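You operate a simulated robot arm through the tools that you are given. There is no shell and no other tool.

The job below is to be done with a simulated robot arm. You get a single attempt, and the scene is never put back.

## Task
Clamp the square bar, scrub off the grey crust and unclamp it.
Fine: use the black clamp and the green hand brush; the brush goes back; the bar stays where it is. Set down upright: green hand brush. What is to be rubbed or washed off counts as gone when no trace of it is left.
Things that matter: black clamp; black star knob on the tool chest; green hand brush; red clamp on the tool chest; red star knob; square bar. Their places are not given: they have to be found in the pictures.

Only the result counts: the job must be done as asked and must still hold three seconds after the hand-in. Knocking over, shifting, dropping, spilling or breaking anything else fails it.

## Robot
A 6-joint arm with a four-finger gripper, fixed in place. Base frame: the origin is on the floor under the middle of its stand, x ahead of it, y to its left, z up; the work surface is at about z = 0.9. Lengths are in m, angles in degrees, forces in N, time in s.
With the tool pointing down near the work surface it reaches from about 0.28 to 0.7 m from the base axis. Its first joint turns from -166.0 to 166.0 degrees. Payload 3.43 kg.
Tool frame: the origin (TCP) lies between the finger pads and is the grasp point; the fingertips stand 0.03 m ahead of it; z points along the fingers, y is the line along which they close. The gripper opens to 0.12 m; its body begins 0.085 m behind the TCP.
Orientation is that of the tool frame in the base frame, as a unit quaternion [x, y, z, w]. With the fingers straight down and closing along the base's y, the tool's x points along the base's -x, its y along +y and its z along -z.

## Interface
- The arm moves only by the tool jog_arm. Its argument "steps" is a list of rows, each an object (a shift or turn left out is 0, a gripper value left out holds the last) with "angular": the turn, a rotation vector about the tool's x, y, z in degrees, a list of three; "slide": the shift along the tool's x, y, z in m, a list of three; "grip": the gripper command, from -1 (fully open) to 1 (shut), values between in proportion. In form: [{"angular": [wx, wy, wz], "slide": [dx, dy, dz], "grip": grip}, ...]. A call has 1 to 20 rows; each row shifts and turns the commanded pose from where the row before left it, along the tool's axes as they then stand. A row lasts 0.2 s, in which the tool goes at most 0.05 m and 8.6 degrees; a call with a longer step from one row to the next is refused whole, and so is a gripper value outside its range. A pose out of reach is approached as far as the arm can. The call stops where the force on the tool passes 40 N (or 10 N more than at its start, if that is more) or the arm is blocked; 0.2 s more then pass. The fingers move at their own pace (about 0.04 m/s each) and stop on an object; they squeeze with about 31 N. The grip force told is the motor's: it shows also when the fingers shut on nothing. Time passes only in rows, and 0.2 s behind the last, so rows that do not move let the fingers close. It gives the time, the measured TCP pose, the force on the tool (base axes), the opening and the grip force at its end, in the units of the frame above (readings bear some noise), with the torque about the TCP (base axes, N m) and any sound that the robot's microphone picked up.
- Cameras (640 x 400 px; columns grow to the right, rows downward): "scene" is fixed at [0.0492, 0.6507, 1.5211]; the picture's right is [-0.58, -0.81, 0.00], its down [-0.63, 0.45, -0.63] and it looks along [0.51, -0.36, -0.78] (base axes); focal length 214 px, centre (320, 200). "wrist" rides on the gripper at [0.071, -0.017, -0.12] in the tool frame; the picture's right is [0.23, 0.97, 0.00], its down [-0.81, 0.19, -0.55] and it looks along [-0.54, 0.13, 0.83] (tool axes); focal length 275 px, centre (320, 200).
- camera(camera): a new picture of that camera. It takes no simulated time.
- lift_body(by): moves the trunk up (or, below 0, down) by that many m; the arm rides with it, the base frame stays. It gives what a move gives, with no picture.
- point_at(camera, pixels): for up to 12 pixels [column, row] of the newest picture of that camera ("zoom" is the newest enlarged one), the place [x, y, z] in the base frame of the surface seen there, good to about 0.003 m. It takes no simulated time.
- inspect(camera, box): a new picture of the part [left, top, right, bottom] of that camera's present view, enlarged. It takes no simulated time.
- job_done(): hands the job in; it is judged then, once.

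Open the gripper and draw the arm clear of the work before you hand the job in, unless the task says otherwise.

The tools are called after ">>>" by a JSON object that holds its "op" and its "data". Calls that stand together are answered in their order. jog_arm: Moves the arm, as the interface text tells. Its arguments: {"type":"object","properties":{"steps":{"type":"array","items":{"type":"object","properties":{"angular":{"type":"array","items":{"type":"number"}},"slide":{"type":"array","items":{"type":"number"}},"grip":{"type":"number"}}}}},"required":["steps"]} The other tools are called the same way: lift_body (by) moves the trunk up or down; camera (camera) takes a picture; point_at (camera, pixels) gives the place of the surface under pixels of a picture; inspect (camera, box) takes an enlarged picture of a part of a camera's view; job_done () hands the job in.

At the start:

```text
time_s: 0.0
tcp_pos: [0.3993, 0.3415, 1.2801]
tool_rot: [-0.001, 1.0, 0.0, 0.0]
force: [0.2, -0.7, -0.2]
ft_torque: [-0.04, 0.0, 0.02]
gripper_width: 0.1202
gripper_force: 0.0
trunk travel left (down, up): [-0.225, 0.215]
```

scene: 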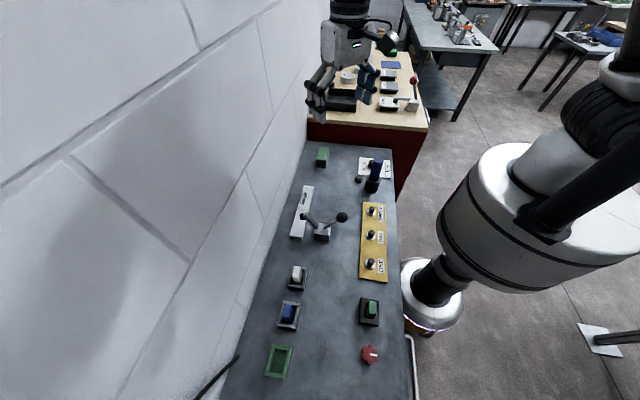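
wrist: 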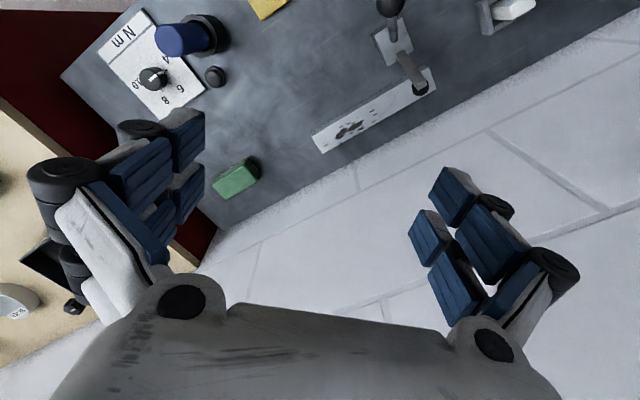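

I start by looking closer at the bench in the scene view: the bar with grey crust near (302,212), the clamp with lever near (322,230), the green brush near (322,155), and the far tool chest near (370,90).

>>> {"op": "inspect", "data": {"camera": "scene", "box": [260, 140, 420, 240]}}

>>> {"op": "inspect", "data": {"camera": "scene", "box": [250, 230, 420, 400]}}

>>> {"op": "inspect", "data": {"camera": "scene", "box": [300, 40, 440, 140]}}

>>> {"op": "inspect", "data": {"camera": "wrist", "box": [60, 0, 560, 220]}}

```text
4.00 times, centred on (340, 190) of scene
```

zoom: 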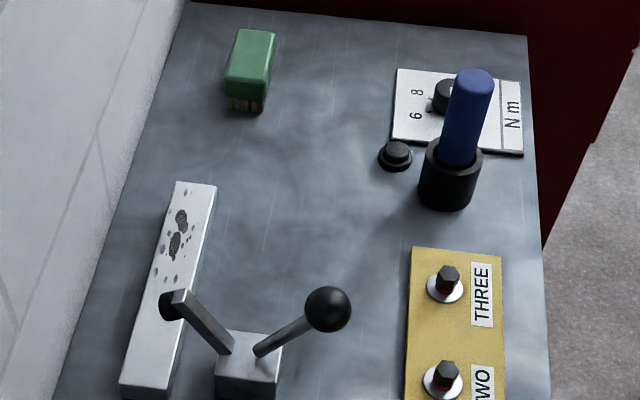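

```text
2.35 times, centred on (335, 315) of scene
```

zoom: 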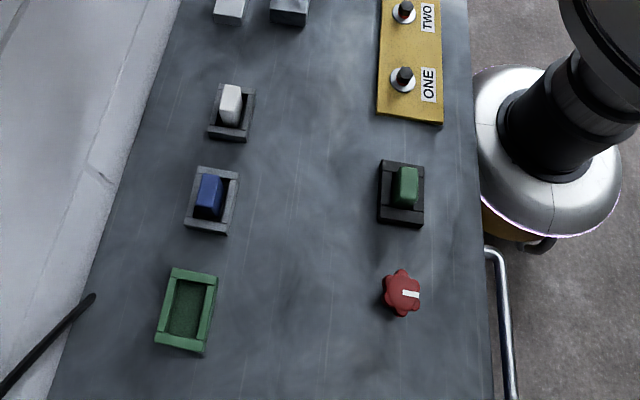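

```text
4.00 times, centred on (370, 90) of scene
```

zoom: 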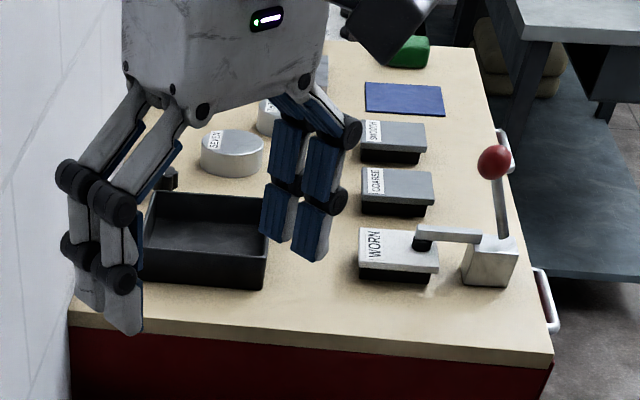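

```text
1.28 times, centred on (310, 110) of wrist
```

zoom: 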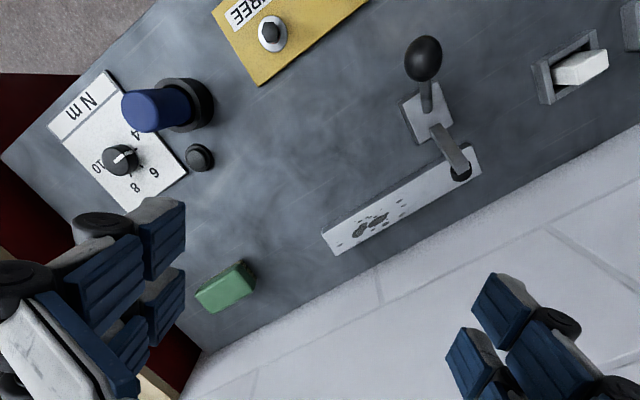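

The bar at (302,212) carries dark spots at its far end, and the black-ball clamp stands beside it. I enlarge the bar, clamp and brush more to see their details.

>>> {"op": "inspect", "data": {"camera": "scene", "box": [284, 180, 356, 250]}}

>>> {"op": "point_at", "data": {"camera": "zoom", "pixels": [[320, 200]]}}

>>> {"op": "inspect", "data": {"camera": "wrist", "box": [290, 0, 450, 160]}}

>>> {"op": "inspect", "data": {"camera": "scene", "box": [300, 140, 350, 175]}}

```text
5.71 times, centred on (320, 215) of scene
```

zoom: 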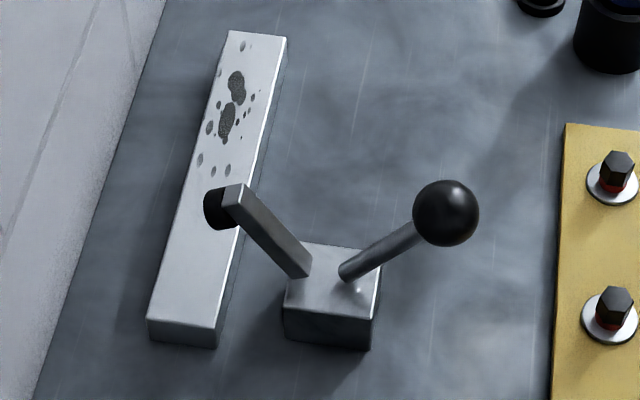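

```text
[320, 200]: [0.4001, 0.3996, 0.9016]
```

```text
2.50 times, centred on (370, 80) of wrist
```

zoom: 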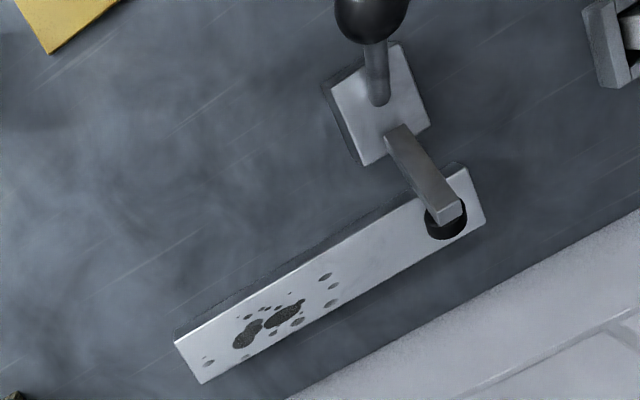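

```text
11.43 times, centred on (325, 158) of scene
```

zoom: 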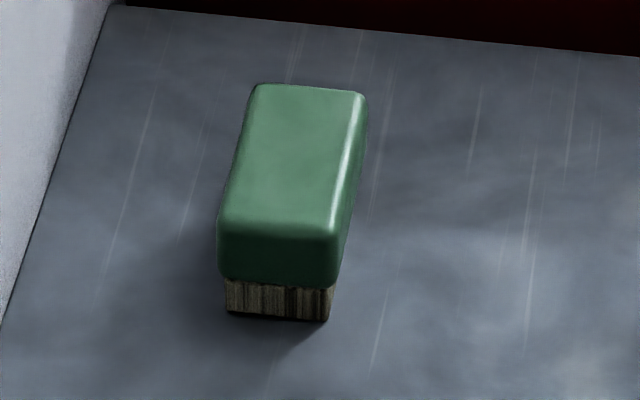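

The black clamp's arm is raised with the pad above the bar, and the handle leans away from the bar. By comparison the red clamp shows arm level and handle upright, so the black one looks open. I measure points on bar, clamp and brush.

>>> {"op": "inspect", "data": {"camera": "scene", "box": [284, 180, 356, 250]}}

>>> {"op": "point_at", "data": {"camera": "zoom", "pixels": [[232, 33], [284, 40], [152, 316], [214, 328], [236, 85], [228, 122], [235, 190], [215, 210], [305, 270], [344, 272], [445, 205], [413, 232]]}}

>>> {"op": "point_at", "data": {"camera": "zoom", "pixels": [[302, 250], [374, 258], [290, 310], [368, 318], [330, 290], [288, 340], [366, 347], [200, 250], [265, 60], [215, 345], [150, 340], [445, 185]]}}

>>> {"op": "inspect", "data": {"camera": "scene", "box": [300, 140, 350, 175]}}

>>> {"op": "point_at", "data": {"camera": "zoom", "pixels": [[258, 90], [360, 98], [225, 225], [335, 228], [290, 160], [225, 270], [330, 280], [230, 310], [326, 317], [260, 345], [275, 230]]}}

```text
5.71 times, centred on (320, 215) of scene
```

zoom: 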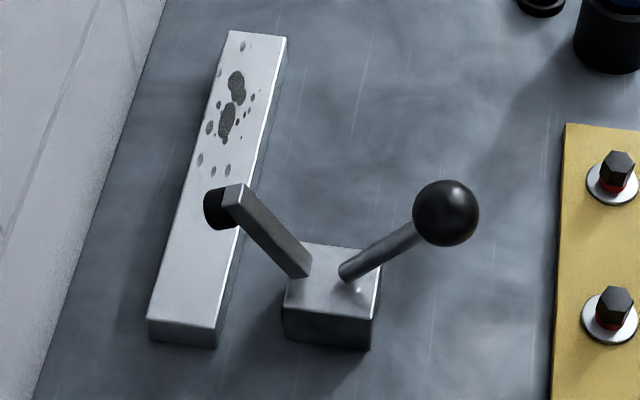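

```text
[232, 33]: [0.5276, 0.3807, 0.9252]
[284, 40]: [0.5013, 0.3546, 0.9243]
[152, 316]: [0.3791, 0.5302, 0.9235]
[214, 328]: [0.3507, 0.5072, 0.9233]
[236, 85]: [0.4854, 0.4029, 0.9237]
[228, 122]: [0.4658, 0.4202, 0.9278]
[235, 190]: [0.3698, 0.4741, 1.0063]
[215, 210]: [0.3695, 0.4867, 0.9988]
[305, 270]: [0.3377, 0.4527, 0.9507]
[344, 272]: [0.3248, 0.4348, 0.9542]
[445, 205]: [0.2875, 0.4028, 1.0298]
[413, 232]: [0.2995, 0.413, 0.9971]
```

```text
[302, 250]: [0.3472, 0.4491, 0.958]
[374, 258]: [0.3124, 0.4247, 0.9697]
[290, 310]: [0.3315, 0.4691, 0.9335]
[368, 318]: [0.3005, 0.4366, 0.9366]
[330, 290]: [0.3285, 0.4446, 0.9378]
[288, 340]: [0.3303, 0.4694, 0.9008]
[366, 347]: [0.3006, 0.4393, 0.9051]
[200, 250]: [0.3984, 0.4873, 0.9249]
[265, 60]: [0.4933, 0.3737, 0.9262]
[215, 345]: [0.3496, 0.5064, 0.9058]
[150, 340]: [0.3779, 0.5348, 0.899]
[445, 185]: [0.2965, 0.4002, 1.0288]
```

```text
11.43 times, centred on (325, 158) of scene
```

zoom: 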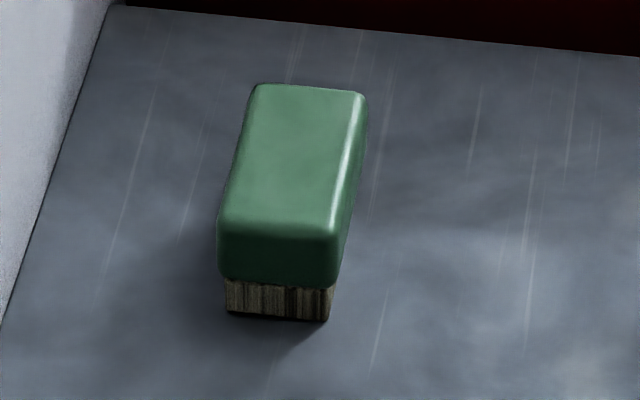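

```text
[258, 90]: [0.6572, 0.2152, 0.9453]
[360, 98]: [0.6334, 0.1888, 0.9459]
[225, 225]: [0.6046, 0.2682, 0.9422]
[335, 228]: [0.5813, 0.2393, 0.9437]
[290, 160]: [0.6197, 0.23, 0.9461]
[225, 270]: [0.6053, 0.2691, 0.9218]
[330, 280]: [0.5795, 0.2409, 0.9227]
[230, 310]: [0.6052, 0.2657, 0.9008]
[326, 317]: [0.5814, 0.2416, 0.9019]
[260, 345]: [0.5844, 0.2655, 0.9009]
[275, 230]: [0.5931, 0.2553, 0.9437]
```

The bar runs along about (0.70,-0.71) with its top at z≈0.924, and the brush lies parallel to it at about (0.62,0.23). I now measure the wall's distance and the gripper's own extents, to plan clearances.

>>> {"op": "inspect", "data": {"camera": "scene", "box": [230, 140, 350, 260]}}

>>> {"op": "point_at", "data": {"camera": "zoom", "pixels": [[380, 40], [300, 120], [250, 180], [230, 200], [210, 230], [340, 60], [360, 80], [150, 300], [160, 330], [280, 180], [320, 100], [400, 20]]}}

>>> {"op": "inspect", "data": {"camera": "scene", "box": [300, 0, 420, 130]}}

>>> {"op": "inspect", "data": {"camera": "scene", "box": [294, 180, 324, 215]}}

>>> {"op": "point_at", "data": {"camera": "scene", "pixels": [[313, 115], [360, 112], [372, 98], [311, 92], [375, 72], [393, 52], [330, 45], [372, 30], [325, 118], [345, 30]]}}

```text
3.33 times, centred on (290, 200) of scene
```

zoom: 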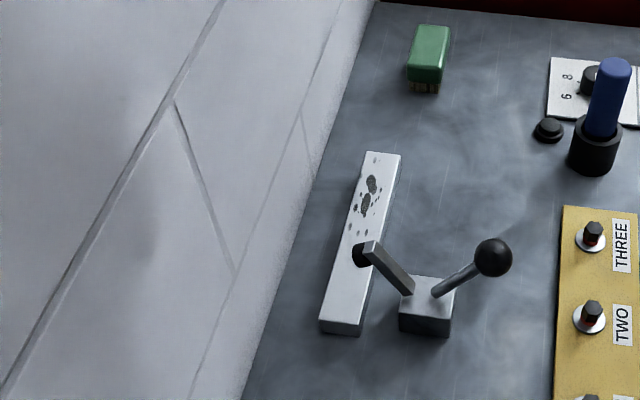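

```text
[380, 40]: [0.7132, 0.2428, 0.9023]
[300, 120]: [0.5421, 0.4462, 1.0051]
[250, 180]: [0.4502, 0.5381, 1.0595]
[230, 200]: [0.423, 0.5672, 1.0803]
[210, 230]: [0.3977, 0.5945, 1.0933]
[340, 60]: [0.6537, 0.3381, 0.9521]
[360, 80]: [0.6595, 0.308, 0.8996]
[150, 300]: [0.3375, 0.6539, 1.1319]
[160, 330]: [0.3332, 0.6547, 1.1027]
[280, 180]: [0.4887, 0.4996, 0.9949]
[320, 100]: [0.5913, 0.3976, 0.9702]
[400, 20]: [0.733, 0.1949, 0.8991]
```

```text
3.08 times, centred on (360, 65) of scene
```

zoom: 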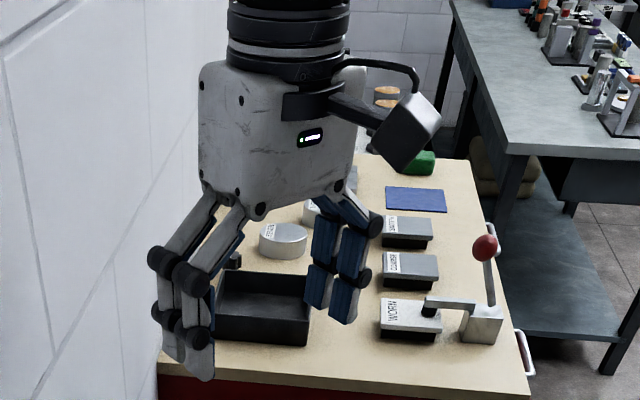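

```text
11.43 times, centred on (309, 198) of scene
```

zoom: 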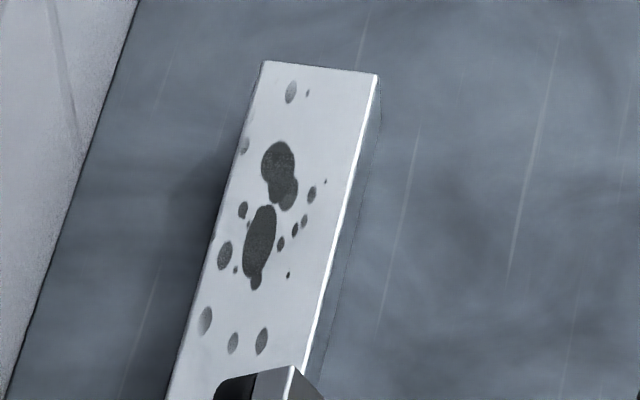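

```text
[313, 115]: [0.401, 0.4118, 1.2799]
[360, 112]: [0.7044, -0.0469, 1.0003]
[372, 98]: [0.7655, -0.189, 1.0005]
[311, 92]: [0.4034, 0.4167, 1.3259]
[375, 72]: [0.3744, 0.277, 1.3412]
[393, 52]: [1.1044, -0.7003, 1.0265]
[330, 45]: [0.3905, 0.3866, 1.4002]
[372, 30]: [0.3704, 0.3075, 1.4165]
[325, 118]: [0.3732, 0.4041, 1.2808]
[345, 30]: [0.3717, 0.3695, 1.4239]
```

The wall plane is at x+y≈0.99, about 0.075 m from the bar's centre line, and the crust spots run over the bar's far half. I shut the gripper, move back over the robot side of the clamp's ball (about (0.29,0.40,1.02)) and turn the tool so its y is square to the bar.

>>> {"op": "jog_arm", "data": {"steps": [{"slide": [0.037, 0.003, 0.02], "grip": 1}, {"slide": [0.037, 0.003, 0.02]}, {"slide": [0.037, 0.003, 0.02]}, {"slide": [0.037, 0.003, 0.02]}, {"angular": [0, 0, 7.55]}, {"angular": [0, 0, 7.55]}, {"angular": [0, 0, 7.55]}, {"angular": [0, 0, 7.55]}, {"angular": [0, 0, 7.55]}, {"angular": [0, 0, 7.55]}, {}]}}

>>> {"op": "camera", "data": {"camera": "wrist"}}

>>> {"op": "camera", "data": {"camera": "scene"}}

```text
time_s: 2.4
tcp_pos: [0.25, 0.3536, 1.1999]
tool_rot: [0.386, 0.922, -0.001, 0.0]
force: [-0.3, -0.6, 0.0]
ft_torque: [-0.01, 0.02, 0.03]
gripper_width: 0.0002
gripper_force: 31.0
trunk travel left (down, up): [-0.225, 0.215]
```

```text
taken
```

wrist: 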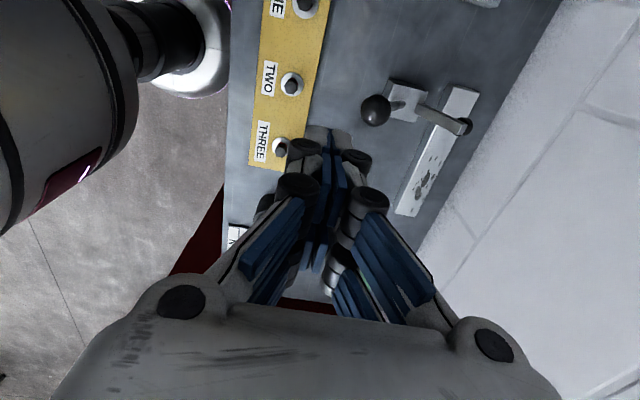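

```text
taken
```

scene: 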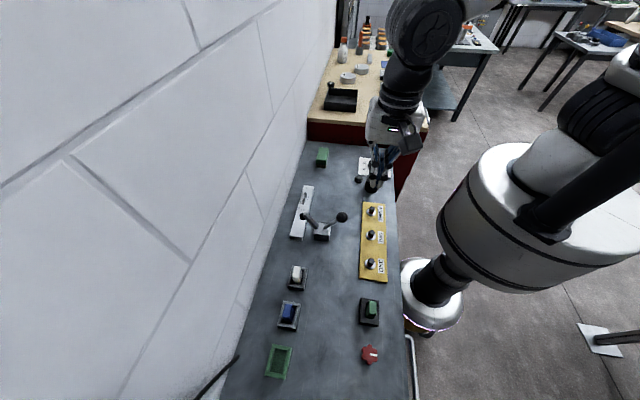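

The tool is turned and the gripper shut; the wrist view shows the ball at about (375,110) and the clamp base at (405,100). I measure the ball and clamp from this side.

>>> {"op": "inspect", "data": {"camera": "wrist", "box": [340, 60, 500, 220]}}

>>> {"op": "point_at", "data": {"camera": "zoom", "pixels": [[90, 120], [130, 125], [92, 85], [92, 160], [50, 125], [155, 118], [190, 100], [290, 165], [320, 165], [315, 180], [180, 52], [150, 95]]}}

>>> {"op": "inspect", "data": {"camera": "scene", "box": [330, 140, 430, 220]}}

>>> {"op": "point_at", "data": {"camera": "zoom", "pixels": [[270, 260], [265, 330], [170, 250], [310, 60], [230, 190]]}}

```text
2.50 times, centred on (420, 140) of wrist
```

zoom: 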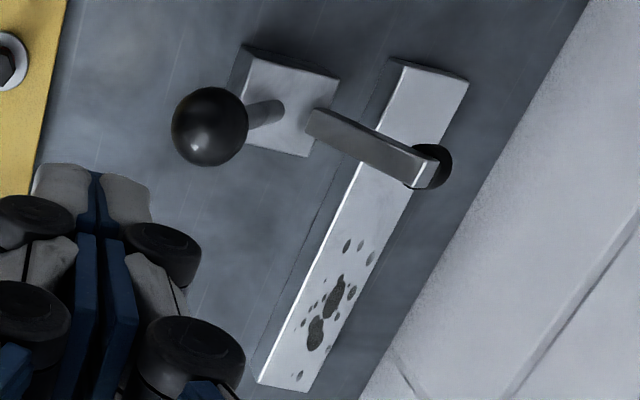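

```text
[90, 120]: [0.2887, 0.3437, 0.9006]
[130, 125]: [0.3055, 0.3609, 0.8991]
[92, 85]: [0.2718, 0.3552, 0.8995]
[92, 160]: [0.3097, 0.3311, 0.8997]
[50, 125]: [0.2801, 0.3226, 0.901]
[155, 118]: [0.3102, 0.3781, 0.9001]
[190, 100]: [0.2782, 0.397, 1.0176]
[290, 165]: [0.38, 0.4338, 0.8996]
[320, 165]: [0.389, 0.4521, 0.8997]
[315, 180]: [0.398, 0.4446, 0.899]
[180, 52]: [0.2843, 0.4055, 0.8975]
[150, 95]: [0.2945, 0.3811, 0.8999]
```

```text
5.00 times, centred on (380, 180) of scene
```

zoom: 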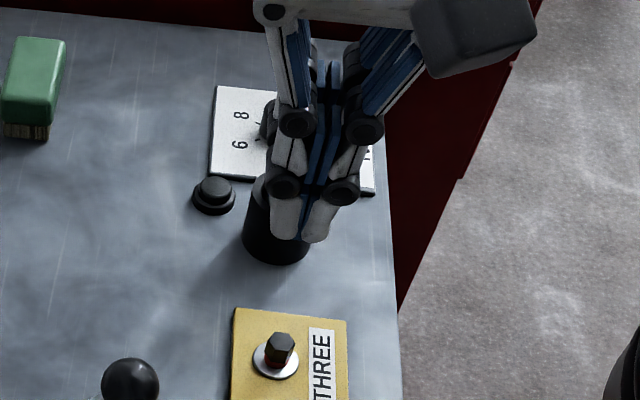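

```text
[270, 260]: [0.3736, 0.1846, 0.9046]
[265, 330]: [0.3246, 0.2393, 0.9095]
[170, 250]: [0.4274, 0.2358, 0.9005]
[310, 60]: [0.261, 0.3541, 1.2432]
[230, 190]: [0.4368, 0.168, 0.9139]
```

The ball is at zoom (210,126). I query it again with correct pixels, plus arm, pad and base corners.

>>> {"op": "inspect", "data": {"camera": "wrist", "box": [340, 60, 500, 220]}}

>>> {"op": "point_at", "data": {"camera": "zoom", "pixels": [[210, 126], [205, 140], [180, 126], [240, 126], [210, 95], [210, 158], [265, 113], [325, 125], [400, 165], [428, 175], [433, 162], [330, 85]]}}

>>> {"op": "point_at", "data": {"camera": "zoom", "pixels": [[250, 60], [335, 80], [306, 150], [250, 138], [245, 50], [305, 80], [440, 165], [445, 150], [310, 112], [320, 140]]}}

```text
2.50 times, centred on (420, 140) of wrist
```

zoom: 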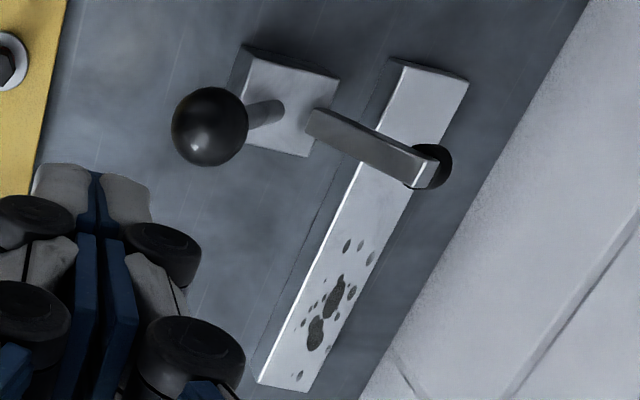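

```text
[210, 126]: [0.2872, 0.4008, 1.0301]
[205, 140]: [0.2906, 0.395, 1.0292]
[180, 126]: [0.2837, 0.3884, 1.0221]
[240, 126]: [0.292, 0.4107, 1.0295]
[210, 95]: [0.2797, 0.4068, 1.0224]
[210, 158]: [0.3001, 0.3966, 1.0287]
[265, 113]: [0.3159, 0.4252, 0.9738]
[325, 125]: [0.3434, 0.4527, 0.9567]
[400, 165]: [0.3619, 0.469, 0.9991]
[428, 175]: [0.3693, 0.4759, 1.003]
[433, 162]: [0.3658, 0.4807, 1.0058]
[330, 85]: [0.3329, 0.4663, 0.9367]
```

```text
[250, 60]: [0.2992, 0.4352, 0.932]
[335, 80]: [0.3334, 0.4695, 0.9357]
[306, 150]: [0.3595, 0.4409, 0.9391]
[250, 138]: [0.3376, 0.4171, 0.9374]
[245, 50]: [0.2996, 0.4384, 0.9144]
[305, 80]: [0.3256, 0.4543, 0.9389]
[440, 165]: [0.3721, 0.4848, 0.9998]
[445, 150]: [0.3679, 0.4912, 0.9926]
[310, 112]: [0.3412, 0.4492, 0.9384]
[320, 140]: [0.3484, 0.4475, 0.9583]
```

The ball's centre comes out near (0.291,0.400,1.0145), and the clamp pivot near (0.33,0.44,0.945), both at the same position along the bar. I back off slightly and lower the shut fingers behind the ball (tips to z≈1.0).

>>> {"op": "jog_arm", "data": {"steps": [{"slide": [0.004, -0.01, 0.0]}, {"slide": [0, 0, 0.0425]}, {"slide": [0, 0, 0.0425]}, {"slide": [0, 0, 0.0425]}, {"slide": [0, 0, 0.0425]}, {}]}}

>>> {"op": "camera", "data": {"camera": "wrist"}}

>>> {"op": "inspect", "data": {"camera": "scene", "box": [280, 150, 400, 250]}}

```text
time_s: 3.8
tcp_pos: [0.2386, 0.3494, 1.0319]
tool_rot: [0.385, 0.923, 0.001, 0.0]
force: [0.2, 0.2, 0.7]
ft_torque: [0.01, 0.0, -0.04]
gripper_width: 0.0
gripper_force: 31.2
trunk travel left (down, up): [-0.225, 0.215]
```

```text
taken
```

wrist: 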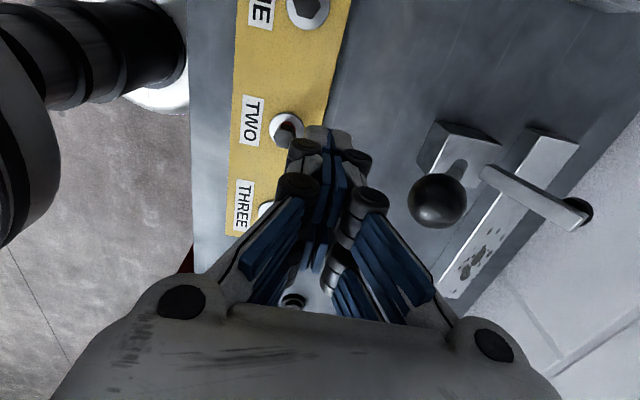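

```text
4.00 times, centred on (340, 200) of scene
```

zoom: 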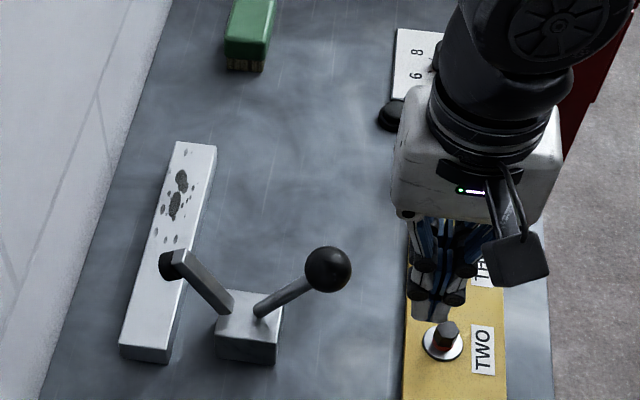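

The ball sits at (437,200) in the wrist view, level with the finger pads and about 0.07 m ahead in tool y. I push gently toward the bar (+y) and watch the force.

>>> {"op": "jog_arm", "data": {"steps": [{"slide": [0, 0.01, 0]}, {"slide": [0, 0.01, 0]}, {"slide": [0, 0.01, 0]}, {"slide": [0, 0.01, 0]}, {"slide": [0, 0.01, 0]}, {"slide": [0, 0.01, 0]}, {"slide": [0, 0.01, 0]}]}}

>>> {"op": "camera", "data": {"camera": "wrist"}}

>>> {"op": "inspect", "data": {"camera": "scene", "box": [280, 150, 400, 250]}}

```text
time_s: 5.4
tcp_pos: [0.2899, 0.3965, 1.0317]
tool_rot: [0.385, 0.923, 0.0, 0.0]
force: [-0.7, -2.1, 2.8]
ft_torque: [0.0, -0.05, -0.07]
gripper_width: 0.0001
gripper_force: 31.8
trunk travel left (down, up): [-0.225, 0.215]
```

```text
taken
```

wrist: 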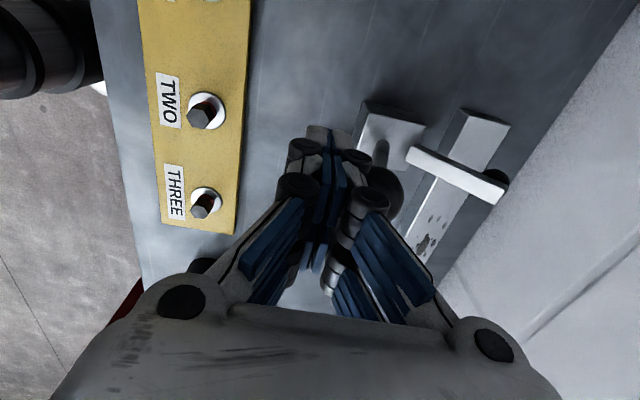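

```text
4.00 times, centred on (340, 200) of scene
```

zoom: 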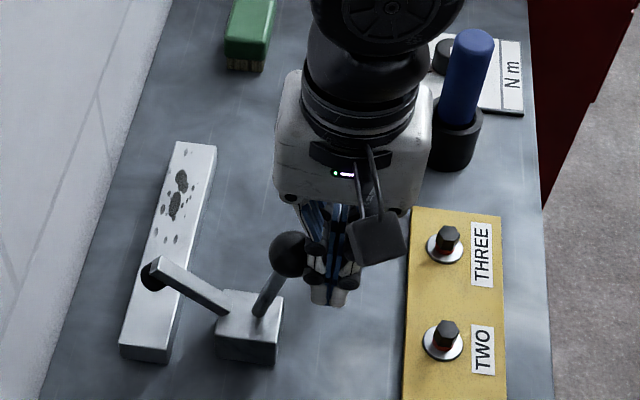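

The handle turns with little force (about 3 N) and the clamp arm is coming down. I keep pushing in smaller steps.

>>> {"op": "jog_arm", "data": {"steps": [{"slide": [0, 0.008, 0]}, {"slide": [0, 0.008, 0]}, {"slide": [0, 0.008, 0]}, {"slide": [0, 0.006, 0]}]}}

>>> {"op": "camera", "data": {"camera": "wrist"}}

>>> {"op": "inspect", "data": {"camera": "scene", "box": [280, 180, 360, 250]}}

```text
time_s: 6.4
tcp_pos: [0.3137, 0.4211, 1.0312]
tool_rot: [0.385, 0.923, 0.0, 0.0]
force: [-0.1, -0.6, -1.0]
ft_torque: [0.01, 0.05, 0.01]
gripper_width: 0.0002
gripper_force: 30.5
trunk travel left (down, up): [-0.225, 0.215]
```

```text
taken
```

wrist: 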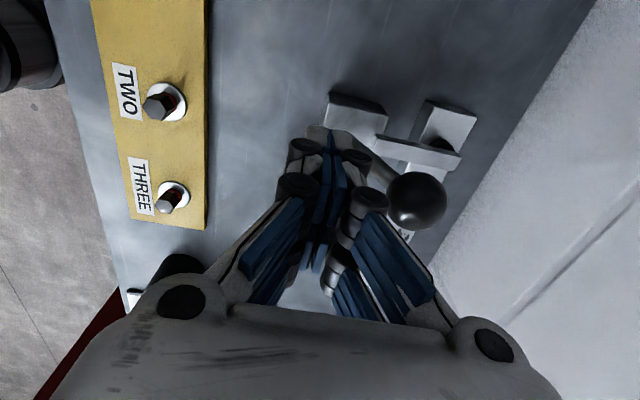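

```text
5.71 times, centred on (320, 215) of scene
```

zoom: 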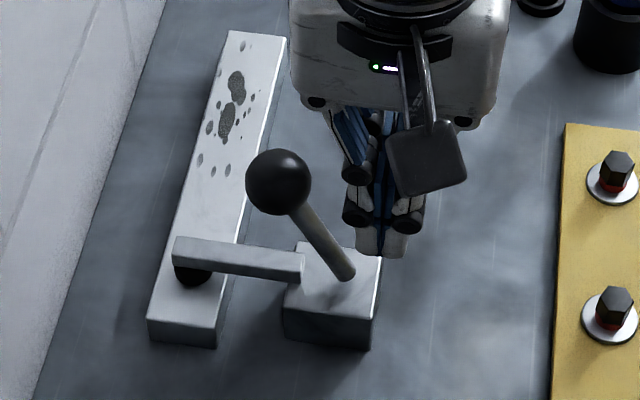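

The ball has gone ahead of the fingers on its own and the arm now lies level with the pad on the bar, so the clamp seems to have snapped shut. I measure arm, pad and ball.

>>> {"op": "inspect", "data": {"camera": "scene", "box": [280, 180, 360, 250]}}

>>> {"op": "point_at", "data": {"camera": "zoom", "pixels": [[278, 170], [180, 243], [240, 258], [295, 262], [190, 275], [188, 283], [345, 270], [300, 212], [225, 290], [152, 318], [232, 33], [284, 40]]}}

>>> {"op": "inspect", "data": {"camera": "scene", "box": [290, 215, 330, 245]}}

```text
5.71 times, centred on (320, 215) of scene
```

zoom: 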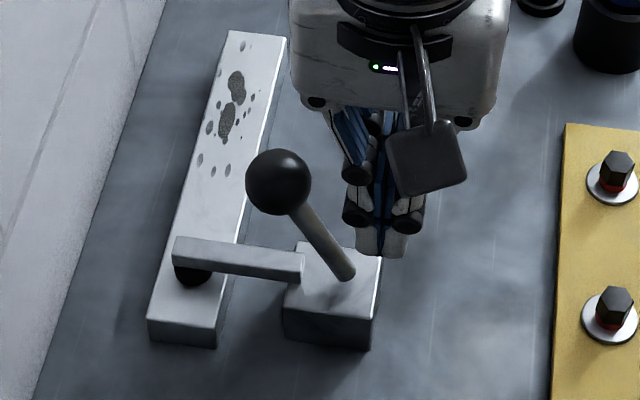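

```text
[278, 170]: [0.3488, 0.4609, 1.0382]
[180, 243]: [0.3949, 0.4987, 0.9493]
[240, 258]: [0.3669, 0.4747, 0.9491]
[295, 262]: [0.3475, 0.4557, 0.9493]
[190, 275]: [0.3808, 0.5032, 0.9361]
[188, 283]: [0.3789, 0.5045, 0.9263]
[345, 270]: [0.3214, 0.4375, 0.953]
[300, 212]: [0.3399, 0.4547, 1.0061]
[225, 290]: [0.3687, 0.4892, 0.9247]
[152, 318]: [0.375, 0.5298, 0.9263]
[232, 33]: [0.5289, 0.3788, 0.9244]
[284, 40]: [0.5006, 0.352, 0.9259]
```

```text
13.33 times, centred on (310, 230) of scene
```

zoom: 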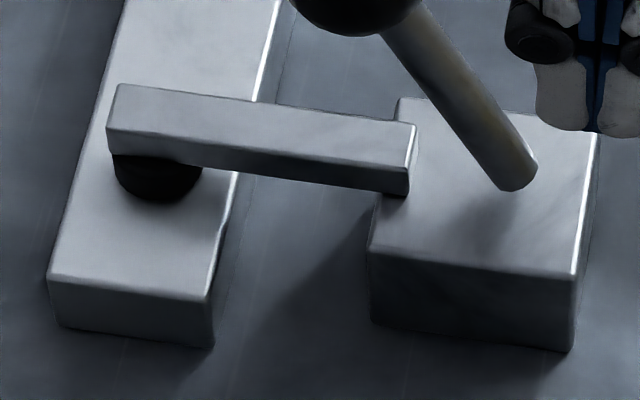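

The arm is level (z 0.949 along its length) and the pad sits on the bar top (z 0.926), so the clamp is closed. I back off, rise to z≈1.2, and travel to above the green brush at about (0.62,0.228) with the gripper half open.

>>> {"op": "jog_arm", "data": {"steps": [{"slide": [0, -0.015, 0]}, {"slide": [0, -0.01, -0.04]}, {"slide": [0, 0, -0.043]}, {"slide": [0, 0, -0.043]}, {"slide": [0, 0, -0.043]}, {"slide": [-0.044, 0.0133, 0], "grip": -0.35}, {"slide": [-0.044, 0.0133, 0]}, {"slide": [-0.044, 0.0133, 0]}, {"slide": [-0.044, 0.0133, 0]}, {"slide": [-0.044, 0.0133, 0]}, {"slide": [-0.044, 0.0133, 0]}, {"slide": [-0.044, 0.0133, 0]}, {"slide": [-0.044, 0.0133, 0]}, {}]}}

>>> {"op": "camera", "data": {"camera": "wrist"}}

>>> {"op": "camera", "data": {"camera": "scene"}}

```text
time_s: 9.4
tcp_pos: [0.6172, 0.2262, 1.2005]
tool_rot: [0.385, 0.923, 0.0, 0.0]
force: [0.1, -0.3, 0.1]
ft_torque: [-0.04, -0.03, 0.04]
gripper_width: 0.0809
gripper_force: 0.0
trunk travel left (down, up): [-0.225, 0.215]
```

```text
taken
```

wrist: 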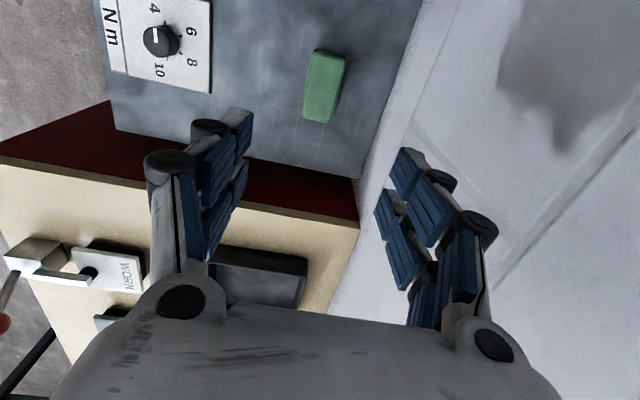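

```text
taken
```

scene: 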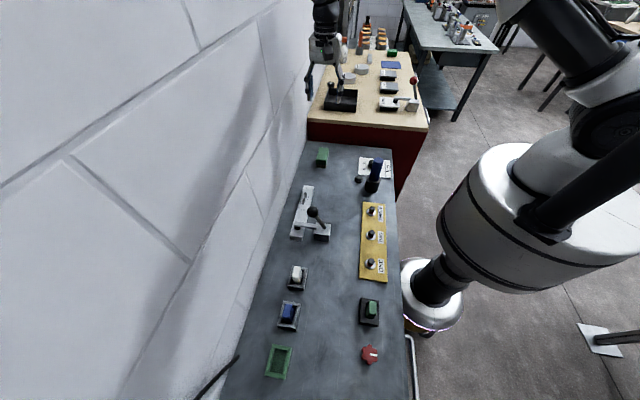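

The gripper is above the brush, which the wrist view shows at (324,86). I measure its corners from here for a precise centre and heading.

>>> {"op": "inspect", "data": {"camera": "wrist", "box": [280, 36, 370, 136]}}

>>> {"op": "point_at", "data": {"camera": "wrist", "pixels": [[317, 52], [344, 58], [305, 117], [329, 122], [324, 86], [312, 85], [337, 90], [331, 54], [317, 120]]}}

>>> {"op": "inspect", "data": {"camera": "scene", "box": [300, 140, 350, 175]}}

>>> {"op": "point_at", "data": {"camera": "zoom", "pixels": [[250, 90], [360, 95], [366, 110], [240, 130], [355, 160], [225, 260], [335, 260], [230, 180], [345, 200]]}}

```text
4.00 times, centred on (325, 86) of wrist
```

zoom: 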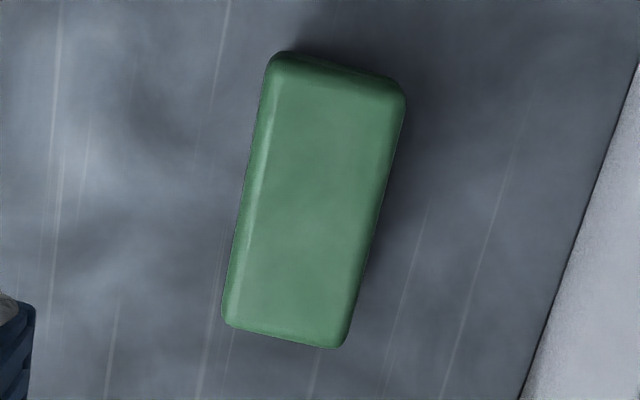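

```text
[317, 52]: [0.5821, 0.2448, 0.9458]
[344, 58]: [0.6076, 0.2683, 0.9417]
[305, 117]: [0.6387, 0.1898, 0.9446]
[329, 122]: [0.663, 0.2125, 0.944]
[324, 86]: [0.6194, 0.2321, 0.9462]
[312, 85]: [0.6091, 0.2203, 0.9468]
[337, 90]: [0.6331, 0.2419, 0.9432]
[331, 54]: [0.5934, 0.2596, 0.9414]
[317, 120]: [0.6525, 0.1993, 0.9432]
```

```text
11.43 times, centred on (325, 158) of scene
```

zoom: 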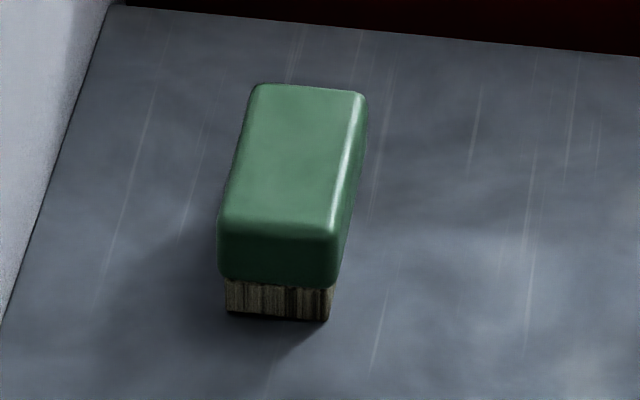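

```text
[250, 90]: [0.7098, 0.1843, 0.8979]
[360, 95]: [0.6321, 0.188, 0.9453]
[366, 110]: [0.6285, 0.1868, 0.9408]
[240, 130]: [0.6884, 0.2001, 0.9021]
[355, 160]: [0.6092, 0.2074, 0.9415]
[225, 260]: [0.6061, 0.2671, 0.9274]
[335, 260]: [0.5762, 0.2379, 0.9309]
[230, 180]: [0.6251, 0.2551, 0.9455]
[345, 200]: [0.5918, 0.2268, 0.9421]
```

The brush measures about 0.080 by 0.041 m, centred at about (0.6205,0.2267), top at z 0.946, heading within a degree of the bar. I centre on it and lower until the tips are about level with the underside of its green block (z≈0.919).

>>> {"op": "jog_arm", "data": {"steps": [{"slide": [-0.002, 0.003, 0]}, {"slide": [0, 0, 0.045]}, {"slide": [0, 0, 0.045]}, {"slide": [0, 0, 0.045]}, {"slide": [0, 0, 0.045]}, {"slide": [0, 0, 0.045]}, {"slide": [0, 0, 0.0135]}, {"slide": [0, 0, 0.013]}, {}]}}

>>> {"op": "camera", "data": {"camera": "wrist"}}

>>> {"op": "inspect", "data": {"camera": "scene", "box": [290, 130, 360, 185]}}

```text
time_s: 11.4
tcp_pos: [0.6216, 0.2256, 0.9477]
tool_rot: [0.385, 0.923, 0.0, 0.001]
force: [-0.4, 0.3, 0.5]
ft_torque: [-0.02, 0.0, 0.01]
gripper_width: 0.0809
gripper_force: 0.1
trunk travel left (down, up): [-0.225, 0.215]
```

```text
taken
```

wrist: 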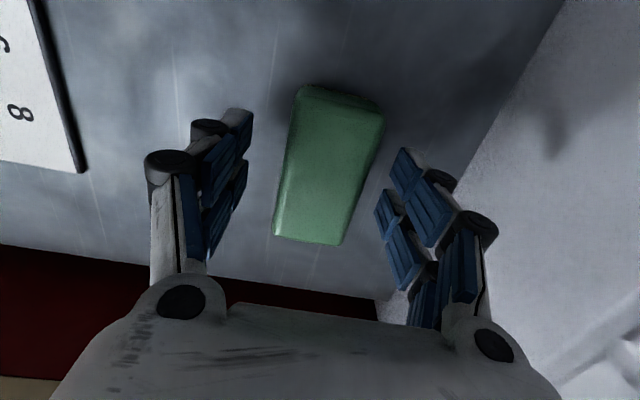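

```text
7.27 times, centred on (325, 158) of scene
```

zoom: 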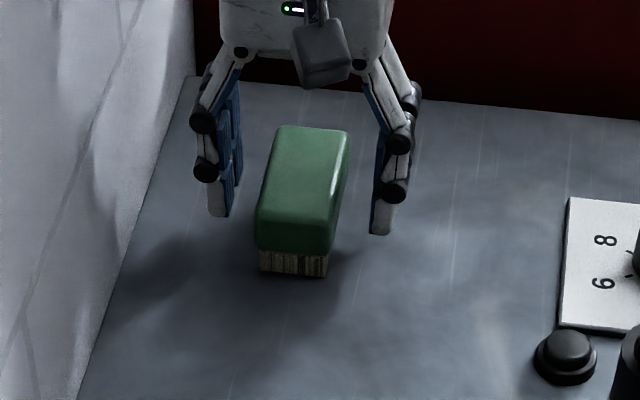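

The fingers straddle the brush with even gaps. I check the brush's centre against the TCP once more before closing.

>>> {"op": "point_at", "data": {"camera": "wrist", "pixels": [[303, 92], [378, 106], [278, 230], [338, 240], [328, 162], [290, 165], [365, 172]]}}

>>> {"op": "inspect", "data": {"camera": "scene", "box": [290, 130, 360, 185]}}

>>> {"op": "point_at", "data": {"camera": "zoom", "pixels": [[215, 210], [380, 230], [230, 185], [378, 180], [258, 235], [330, 240], [280, 130], [345, 140]]}}

```text
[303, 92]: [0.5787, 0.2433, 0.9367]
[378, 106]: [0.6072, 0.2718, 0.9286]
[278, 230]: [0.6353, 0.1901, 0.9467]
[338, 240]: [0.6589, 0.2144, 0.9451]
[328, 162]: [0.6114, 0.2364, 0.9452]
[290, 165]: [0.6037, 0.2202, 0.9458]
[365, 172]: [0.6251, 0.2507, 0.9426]
```

```text
7.27 times, centred on (325, 158) of scene
```

zoom: 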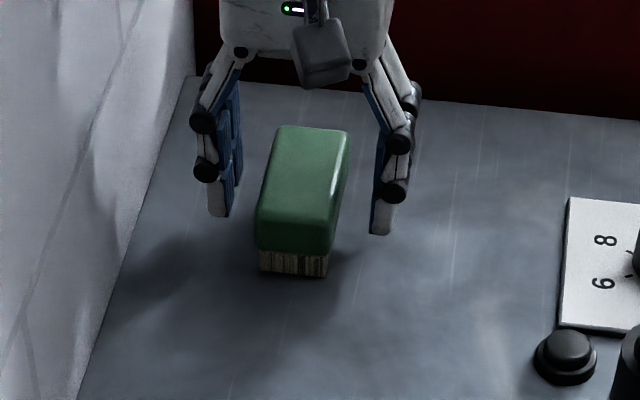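

```text
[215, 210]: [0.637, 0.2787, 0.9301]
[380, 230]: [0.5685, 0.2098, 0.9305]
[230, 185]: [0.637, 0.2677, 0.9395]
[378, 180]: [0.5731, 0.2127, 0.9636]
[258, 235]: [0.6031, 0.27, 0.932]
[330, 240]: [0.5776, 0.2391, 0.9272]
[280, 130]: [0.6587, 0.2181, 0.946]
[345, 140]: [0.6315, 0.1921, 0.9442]
```

The brush centre is about 3 mm nearer along the bar direction and 1–2 mm toward the wall. I correct by that and close the fingers.

>>> {"op": "jog_arm", "data": {"steps": [{"slide": [0.003, 0.001, 0]}, {"grip": 1}, {}, {}, {}, {}, {}, {}]}}

>>> {"op": "camera", "data": {"camera": "wrist"}}

>>> {"op": "inspect", "data": {"camera": "scene", "box": [290, 130, 360, 185]}}

```text
time_s: 13.2
tcp_pos: [0.6195, 0.2283, 0.9487]
tool_rot: [0.385, 0.923, 0.0, -0.001]
force: [-1.0, 0.1, 0.9]
ft_torque: [-0.08, -0.03, 0.01]
gripper_width: 0.0444
gripper_force: 30.6
trunk travel left (down, up): [-0.225, 0.215]
```

```text
taken
```

wrist: 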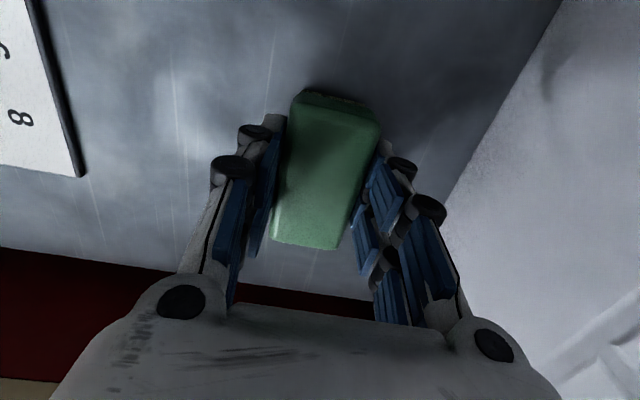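

```text
7.27 times, centred on (325, 158) of scene
```

zoom: 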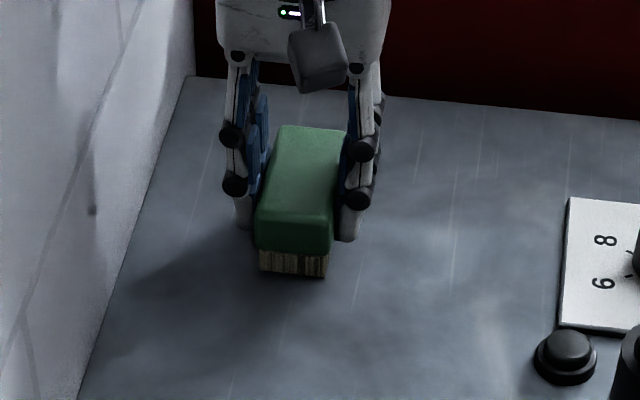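

The brush is held (opening 0.0444, grip 30.6 N). I lift it straight up 0.1 m and check that it hangs level.

>>> {"op": "jog_arm", "data": {"steps": [{"slide": [0, 0, -0.01]}, {"slide": [0, 0, -0.03]}, {"slide": [0, 0, -0.03]}, {"slide": [0, 0, -0.03]}, {}]}}

>>> {"op": "camera", "data": {"camera": "wrist"}}

>>> {"op": "inspect", "data": {"camera": "scene", "box": [290, 110, 370, 180]}}

```text
time_s: 14.4
tcp_pos: [0.6187, 0.2299, 1.0463]
tool_rot: [0.386, 0.923, -0.001, 0.0]
force: [-0.2, -0.2, -1.2]
ft_torque: [-0.02, 0.0, -0.02]
gripper_width: 0.0444
gripper_force: 30.9
trunk travel left (down, up): [-0.225, 0.215]
```

```text
taken
```

wrist: 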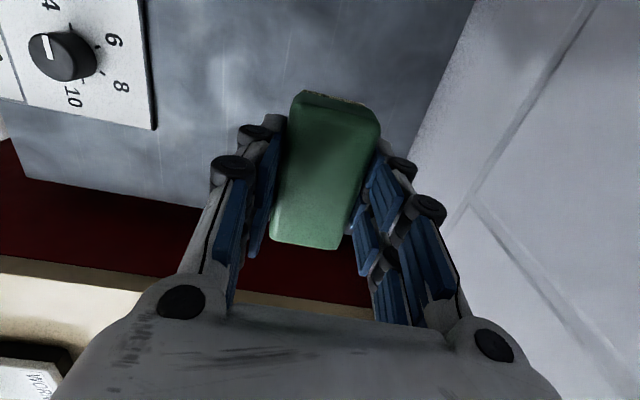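

```text
5.71 times, centred on (330, 145) of scene
```

zoom: 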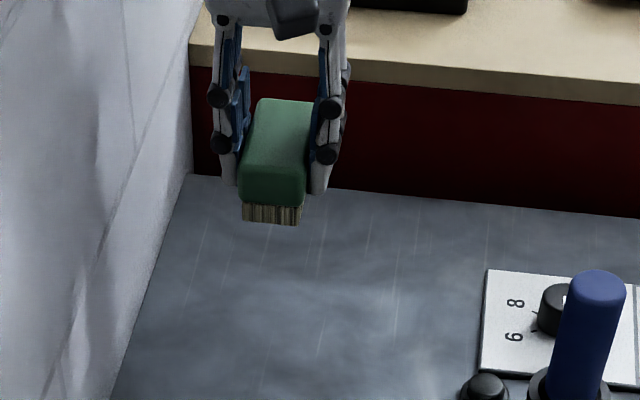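

The brush hangs in the grip. I check its tilt by measuring points on its top at both ends.

>>> {"op": "point_at", "data": {"camera": "wrist", "pixels": [[310, 115], [365, 122], [285, 225], [330, 235], [322, 160], [340, 96], [345, 101], [308, 180]]}}

>>> {"op": "inspect", "data": {"camera": "scene", "box": [310, 125, 345, 155]}}

>>> {"op": "point_at", "data": {"camera": "zoom", "pixels": [[230, 330], [355, 345], [225, 365], [350, 380], [240, 250], [350, 255], [300, 130], [300, 240]]}}

```text
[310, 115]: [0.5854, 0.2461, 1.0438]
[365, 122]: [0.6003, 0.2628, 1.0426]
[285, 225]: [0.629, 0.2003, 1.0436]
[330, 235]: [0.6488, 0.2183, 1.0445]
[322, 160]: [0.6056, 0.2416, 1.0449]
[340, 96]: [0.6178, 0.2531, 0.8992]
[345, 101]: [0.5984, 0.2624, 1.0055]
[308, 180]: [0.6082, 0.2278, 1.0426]
```

```text
13.33 times, centred on (328, 140) of scene
```

zoom: 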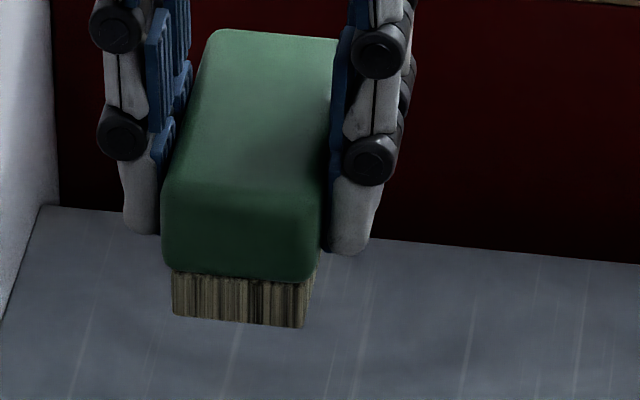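

```text
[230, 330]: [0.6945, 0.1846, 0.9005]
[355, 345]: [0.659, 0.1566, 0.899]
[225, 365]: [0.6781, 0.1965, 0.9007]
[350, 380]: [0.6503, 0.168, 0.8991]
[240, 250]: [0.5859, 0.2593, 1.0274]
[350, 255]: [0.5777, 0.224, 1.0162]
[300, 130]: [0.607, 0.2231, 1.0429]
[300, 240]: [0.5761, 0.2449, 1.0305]
```

The brush top is level (1.043–1.045 all over) and its bristles end about 0.0485 m below the TCP. I carry it along to above the crusted part of the bar (0.05 m along from the bar's middle), staying at z≈1.046.

>>> {"op": "jog_arm", "data": {"steps": [{"slide": [0.0444, 0.0046, 0]}, {"slide": [0.0444, 0.0046, 0]}, {"slide": [0.0444, 0.0046, 0]}, {"slide": [0.0444, 0.0046, 0]}, {"slide": [0.0444, 0.0046, 0]}, {}]}}

>>> {"op": "camera", "data": {"camera": "wrist"}}

>>> {"op": "inspect", "data": {"camera": "scene", "box": [270, 150, 350, 240]}}

```text
time_s: 15.8
tcp_pos: [0.4829, 0.4043, 1.0452]
tool_rot: [0.386, 0.923, 0.0, 0.0]
force: [-0.5, -0.1, -1.2]
ft_torque: [0.05, 0.03, -0.02]
gripper_width: 0.0442
gripper_force: 31.1
trunk travel left (down, up): [-0.225, 0.215]
```

```text
taken
```

wrist: 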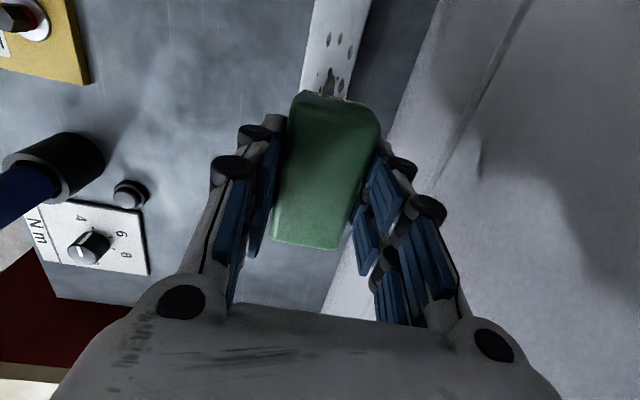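

```text
4.44 times, centred on (310, 195) of scene
```

zoom: 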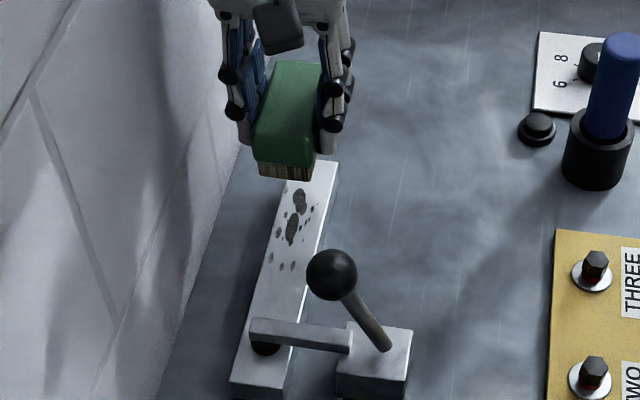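

The brush is over the bar's far half; the TCP is about 3 mm too far toward the wall. I correct this and descend until just above the bar top.

>>> {"op": "jog_arm", "data": {"steps": [{"slide": [0.0, -0.003, 0.02]}, {"slide": [0, 0, 0.02]}, {"slide": [0, 0, 0.02]}, {"slide": [0, 0, 0.006]}, {}]}}

>>> {"op": "camera", "data": {"camera": "wrist"}}

>>> {"op": "inspect", "data": {"camera": "scene", "box": [270, 160, 350, 240]}}

```text
time_s: 17.0
tcp_pos: [0.4784, 0.4037, 0.9796]
tool_rot: [0.385, 0.923, 0.0, -0.001]
force: [0.2, -0.5, -1.4]
ft_torque: [0.01, 0.0, -0.03]
gripper_width: 0.0443
gripper_force: 31.0
trunk travel left (down, up): [-0.225, 0.215]
```

```text
taken
```

wrist: 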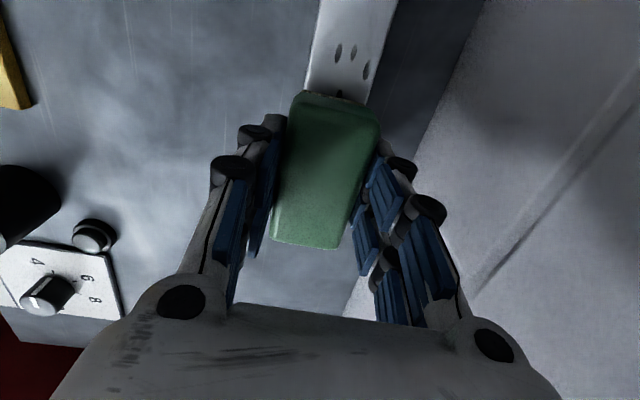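

```text
5.00 times, centred on (310, 200) of scene
```

zoom: 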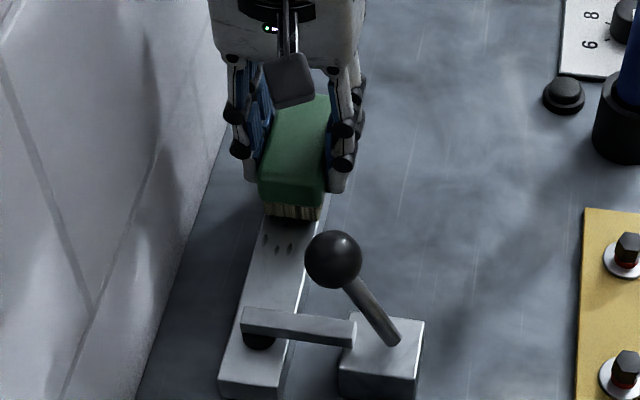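

The TCP reads on the bar's centre line at z≈0.980, with bristles about 6 mm above the bar. I lower in 2 mm steps to make contact and read the force.

>>> {"op": "jog_arm", "data": {"steps": [{"slide": [0, 0, 0.002]}, {"slide": [0, 0, 0.002]}, {"slide": [0, 0, 0.002]}]}}

```text
time_s: 17.8
tcp_pos: [0.4777, 0.4018, 0.9735]
tool_rot: [0.385, 0.923, 0.0, 0.0]
force: [0.0, -0.2, -0.4]
ft_torque: [0.01, -0.02, 0.03]
gripper_width: 0.0443
gripper_force: 31.1
trunk travel left (down, up): [-0.225, 0.215]
```

Force is still about the brush's own weight, so contact is just being made; I lower another 2 mm in 1 mm steps.

>>> {"op": "jog_arm", "data": {"steps": [{"slide": [0, 0, 0.001]}, {"slide": [0, 0, 0.001]}]}}

```text
time_s: 18.4
tcp_pos: [0.4771, 0.4026, 0.973]
tool_rot: [0.385, 0.923, 0.0, 0.0]
force: [0.7, -0.4, -0.1]
ft_torque: [-0.03, -0.05, 0.0]
gripper_width: 0.0444
gripper_force: 31.5
trunk travel left (down, up): [-0.225, 0.215]
```

The downward weight reading is fading (-1.2 to -0.1 N), so the bristles begin to bear. I lower another 2 mm.

>>> {"op": "jog_arm", "data": {"steps": [{"slide": [0, 0, 0.001]}, {"slide": [0, 0, 0.001]}, {}]}}

```text
time_s: 19.2
tcp_pos: [0.4772, 0.4018, 0.9724]
tool_rot: [0.385, 0.923, 0.002, 0.001]
force: [-1.1, -0.3, 12.7]
ft_torque: [-0.17, 0.12, -0.03]
gripper_width: 0.0442
gripper_force: 31.1
trunk travel left (down, up): [-0.225, 0.215]
```

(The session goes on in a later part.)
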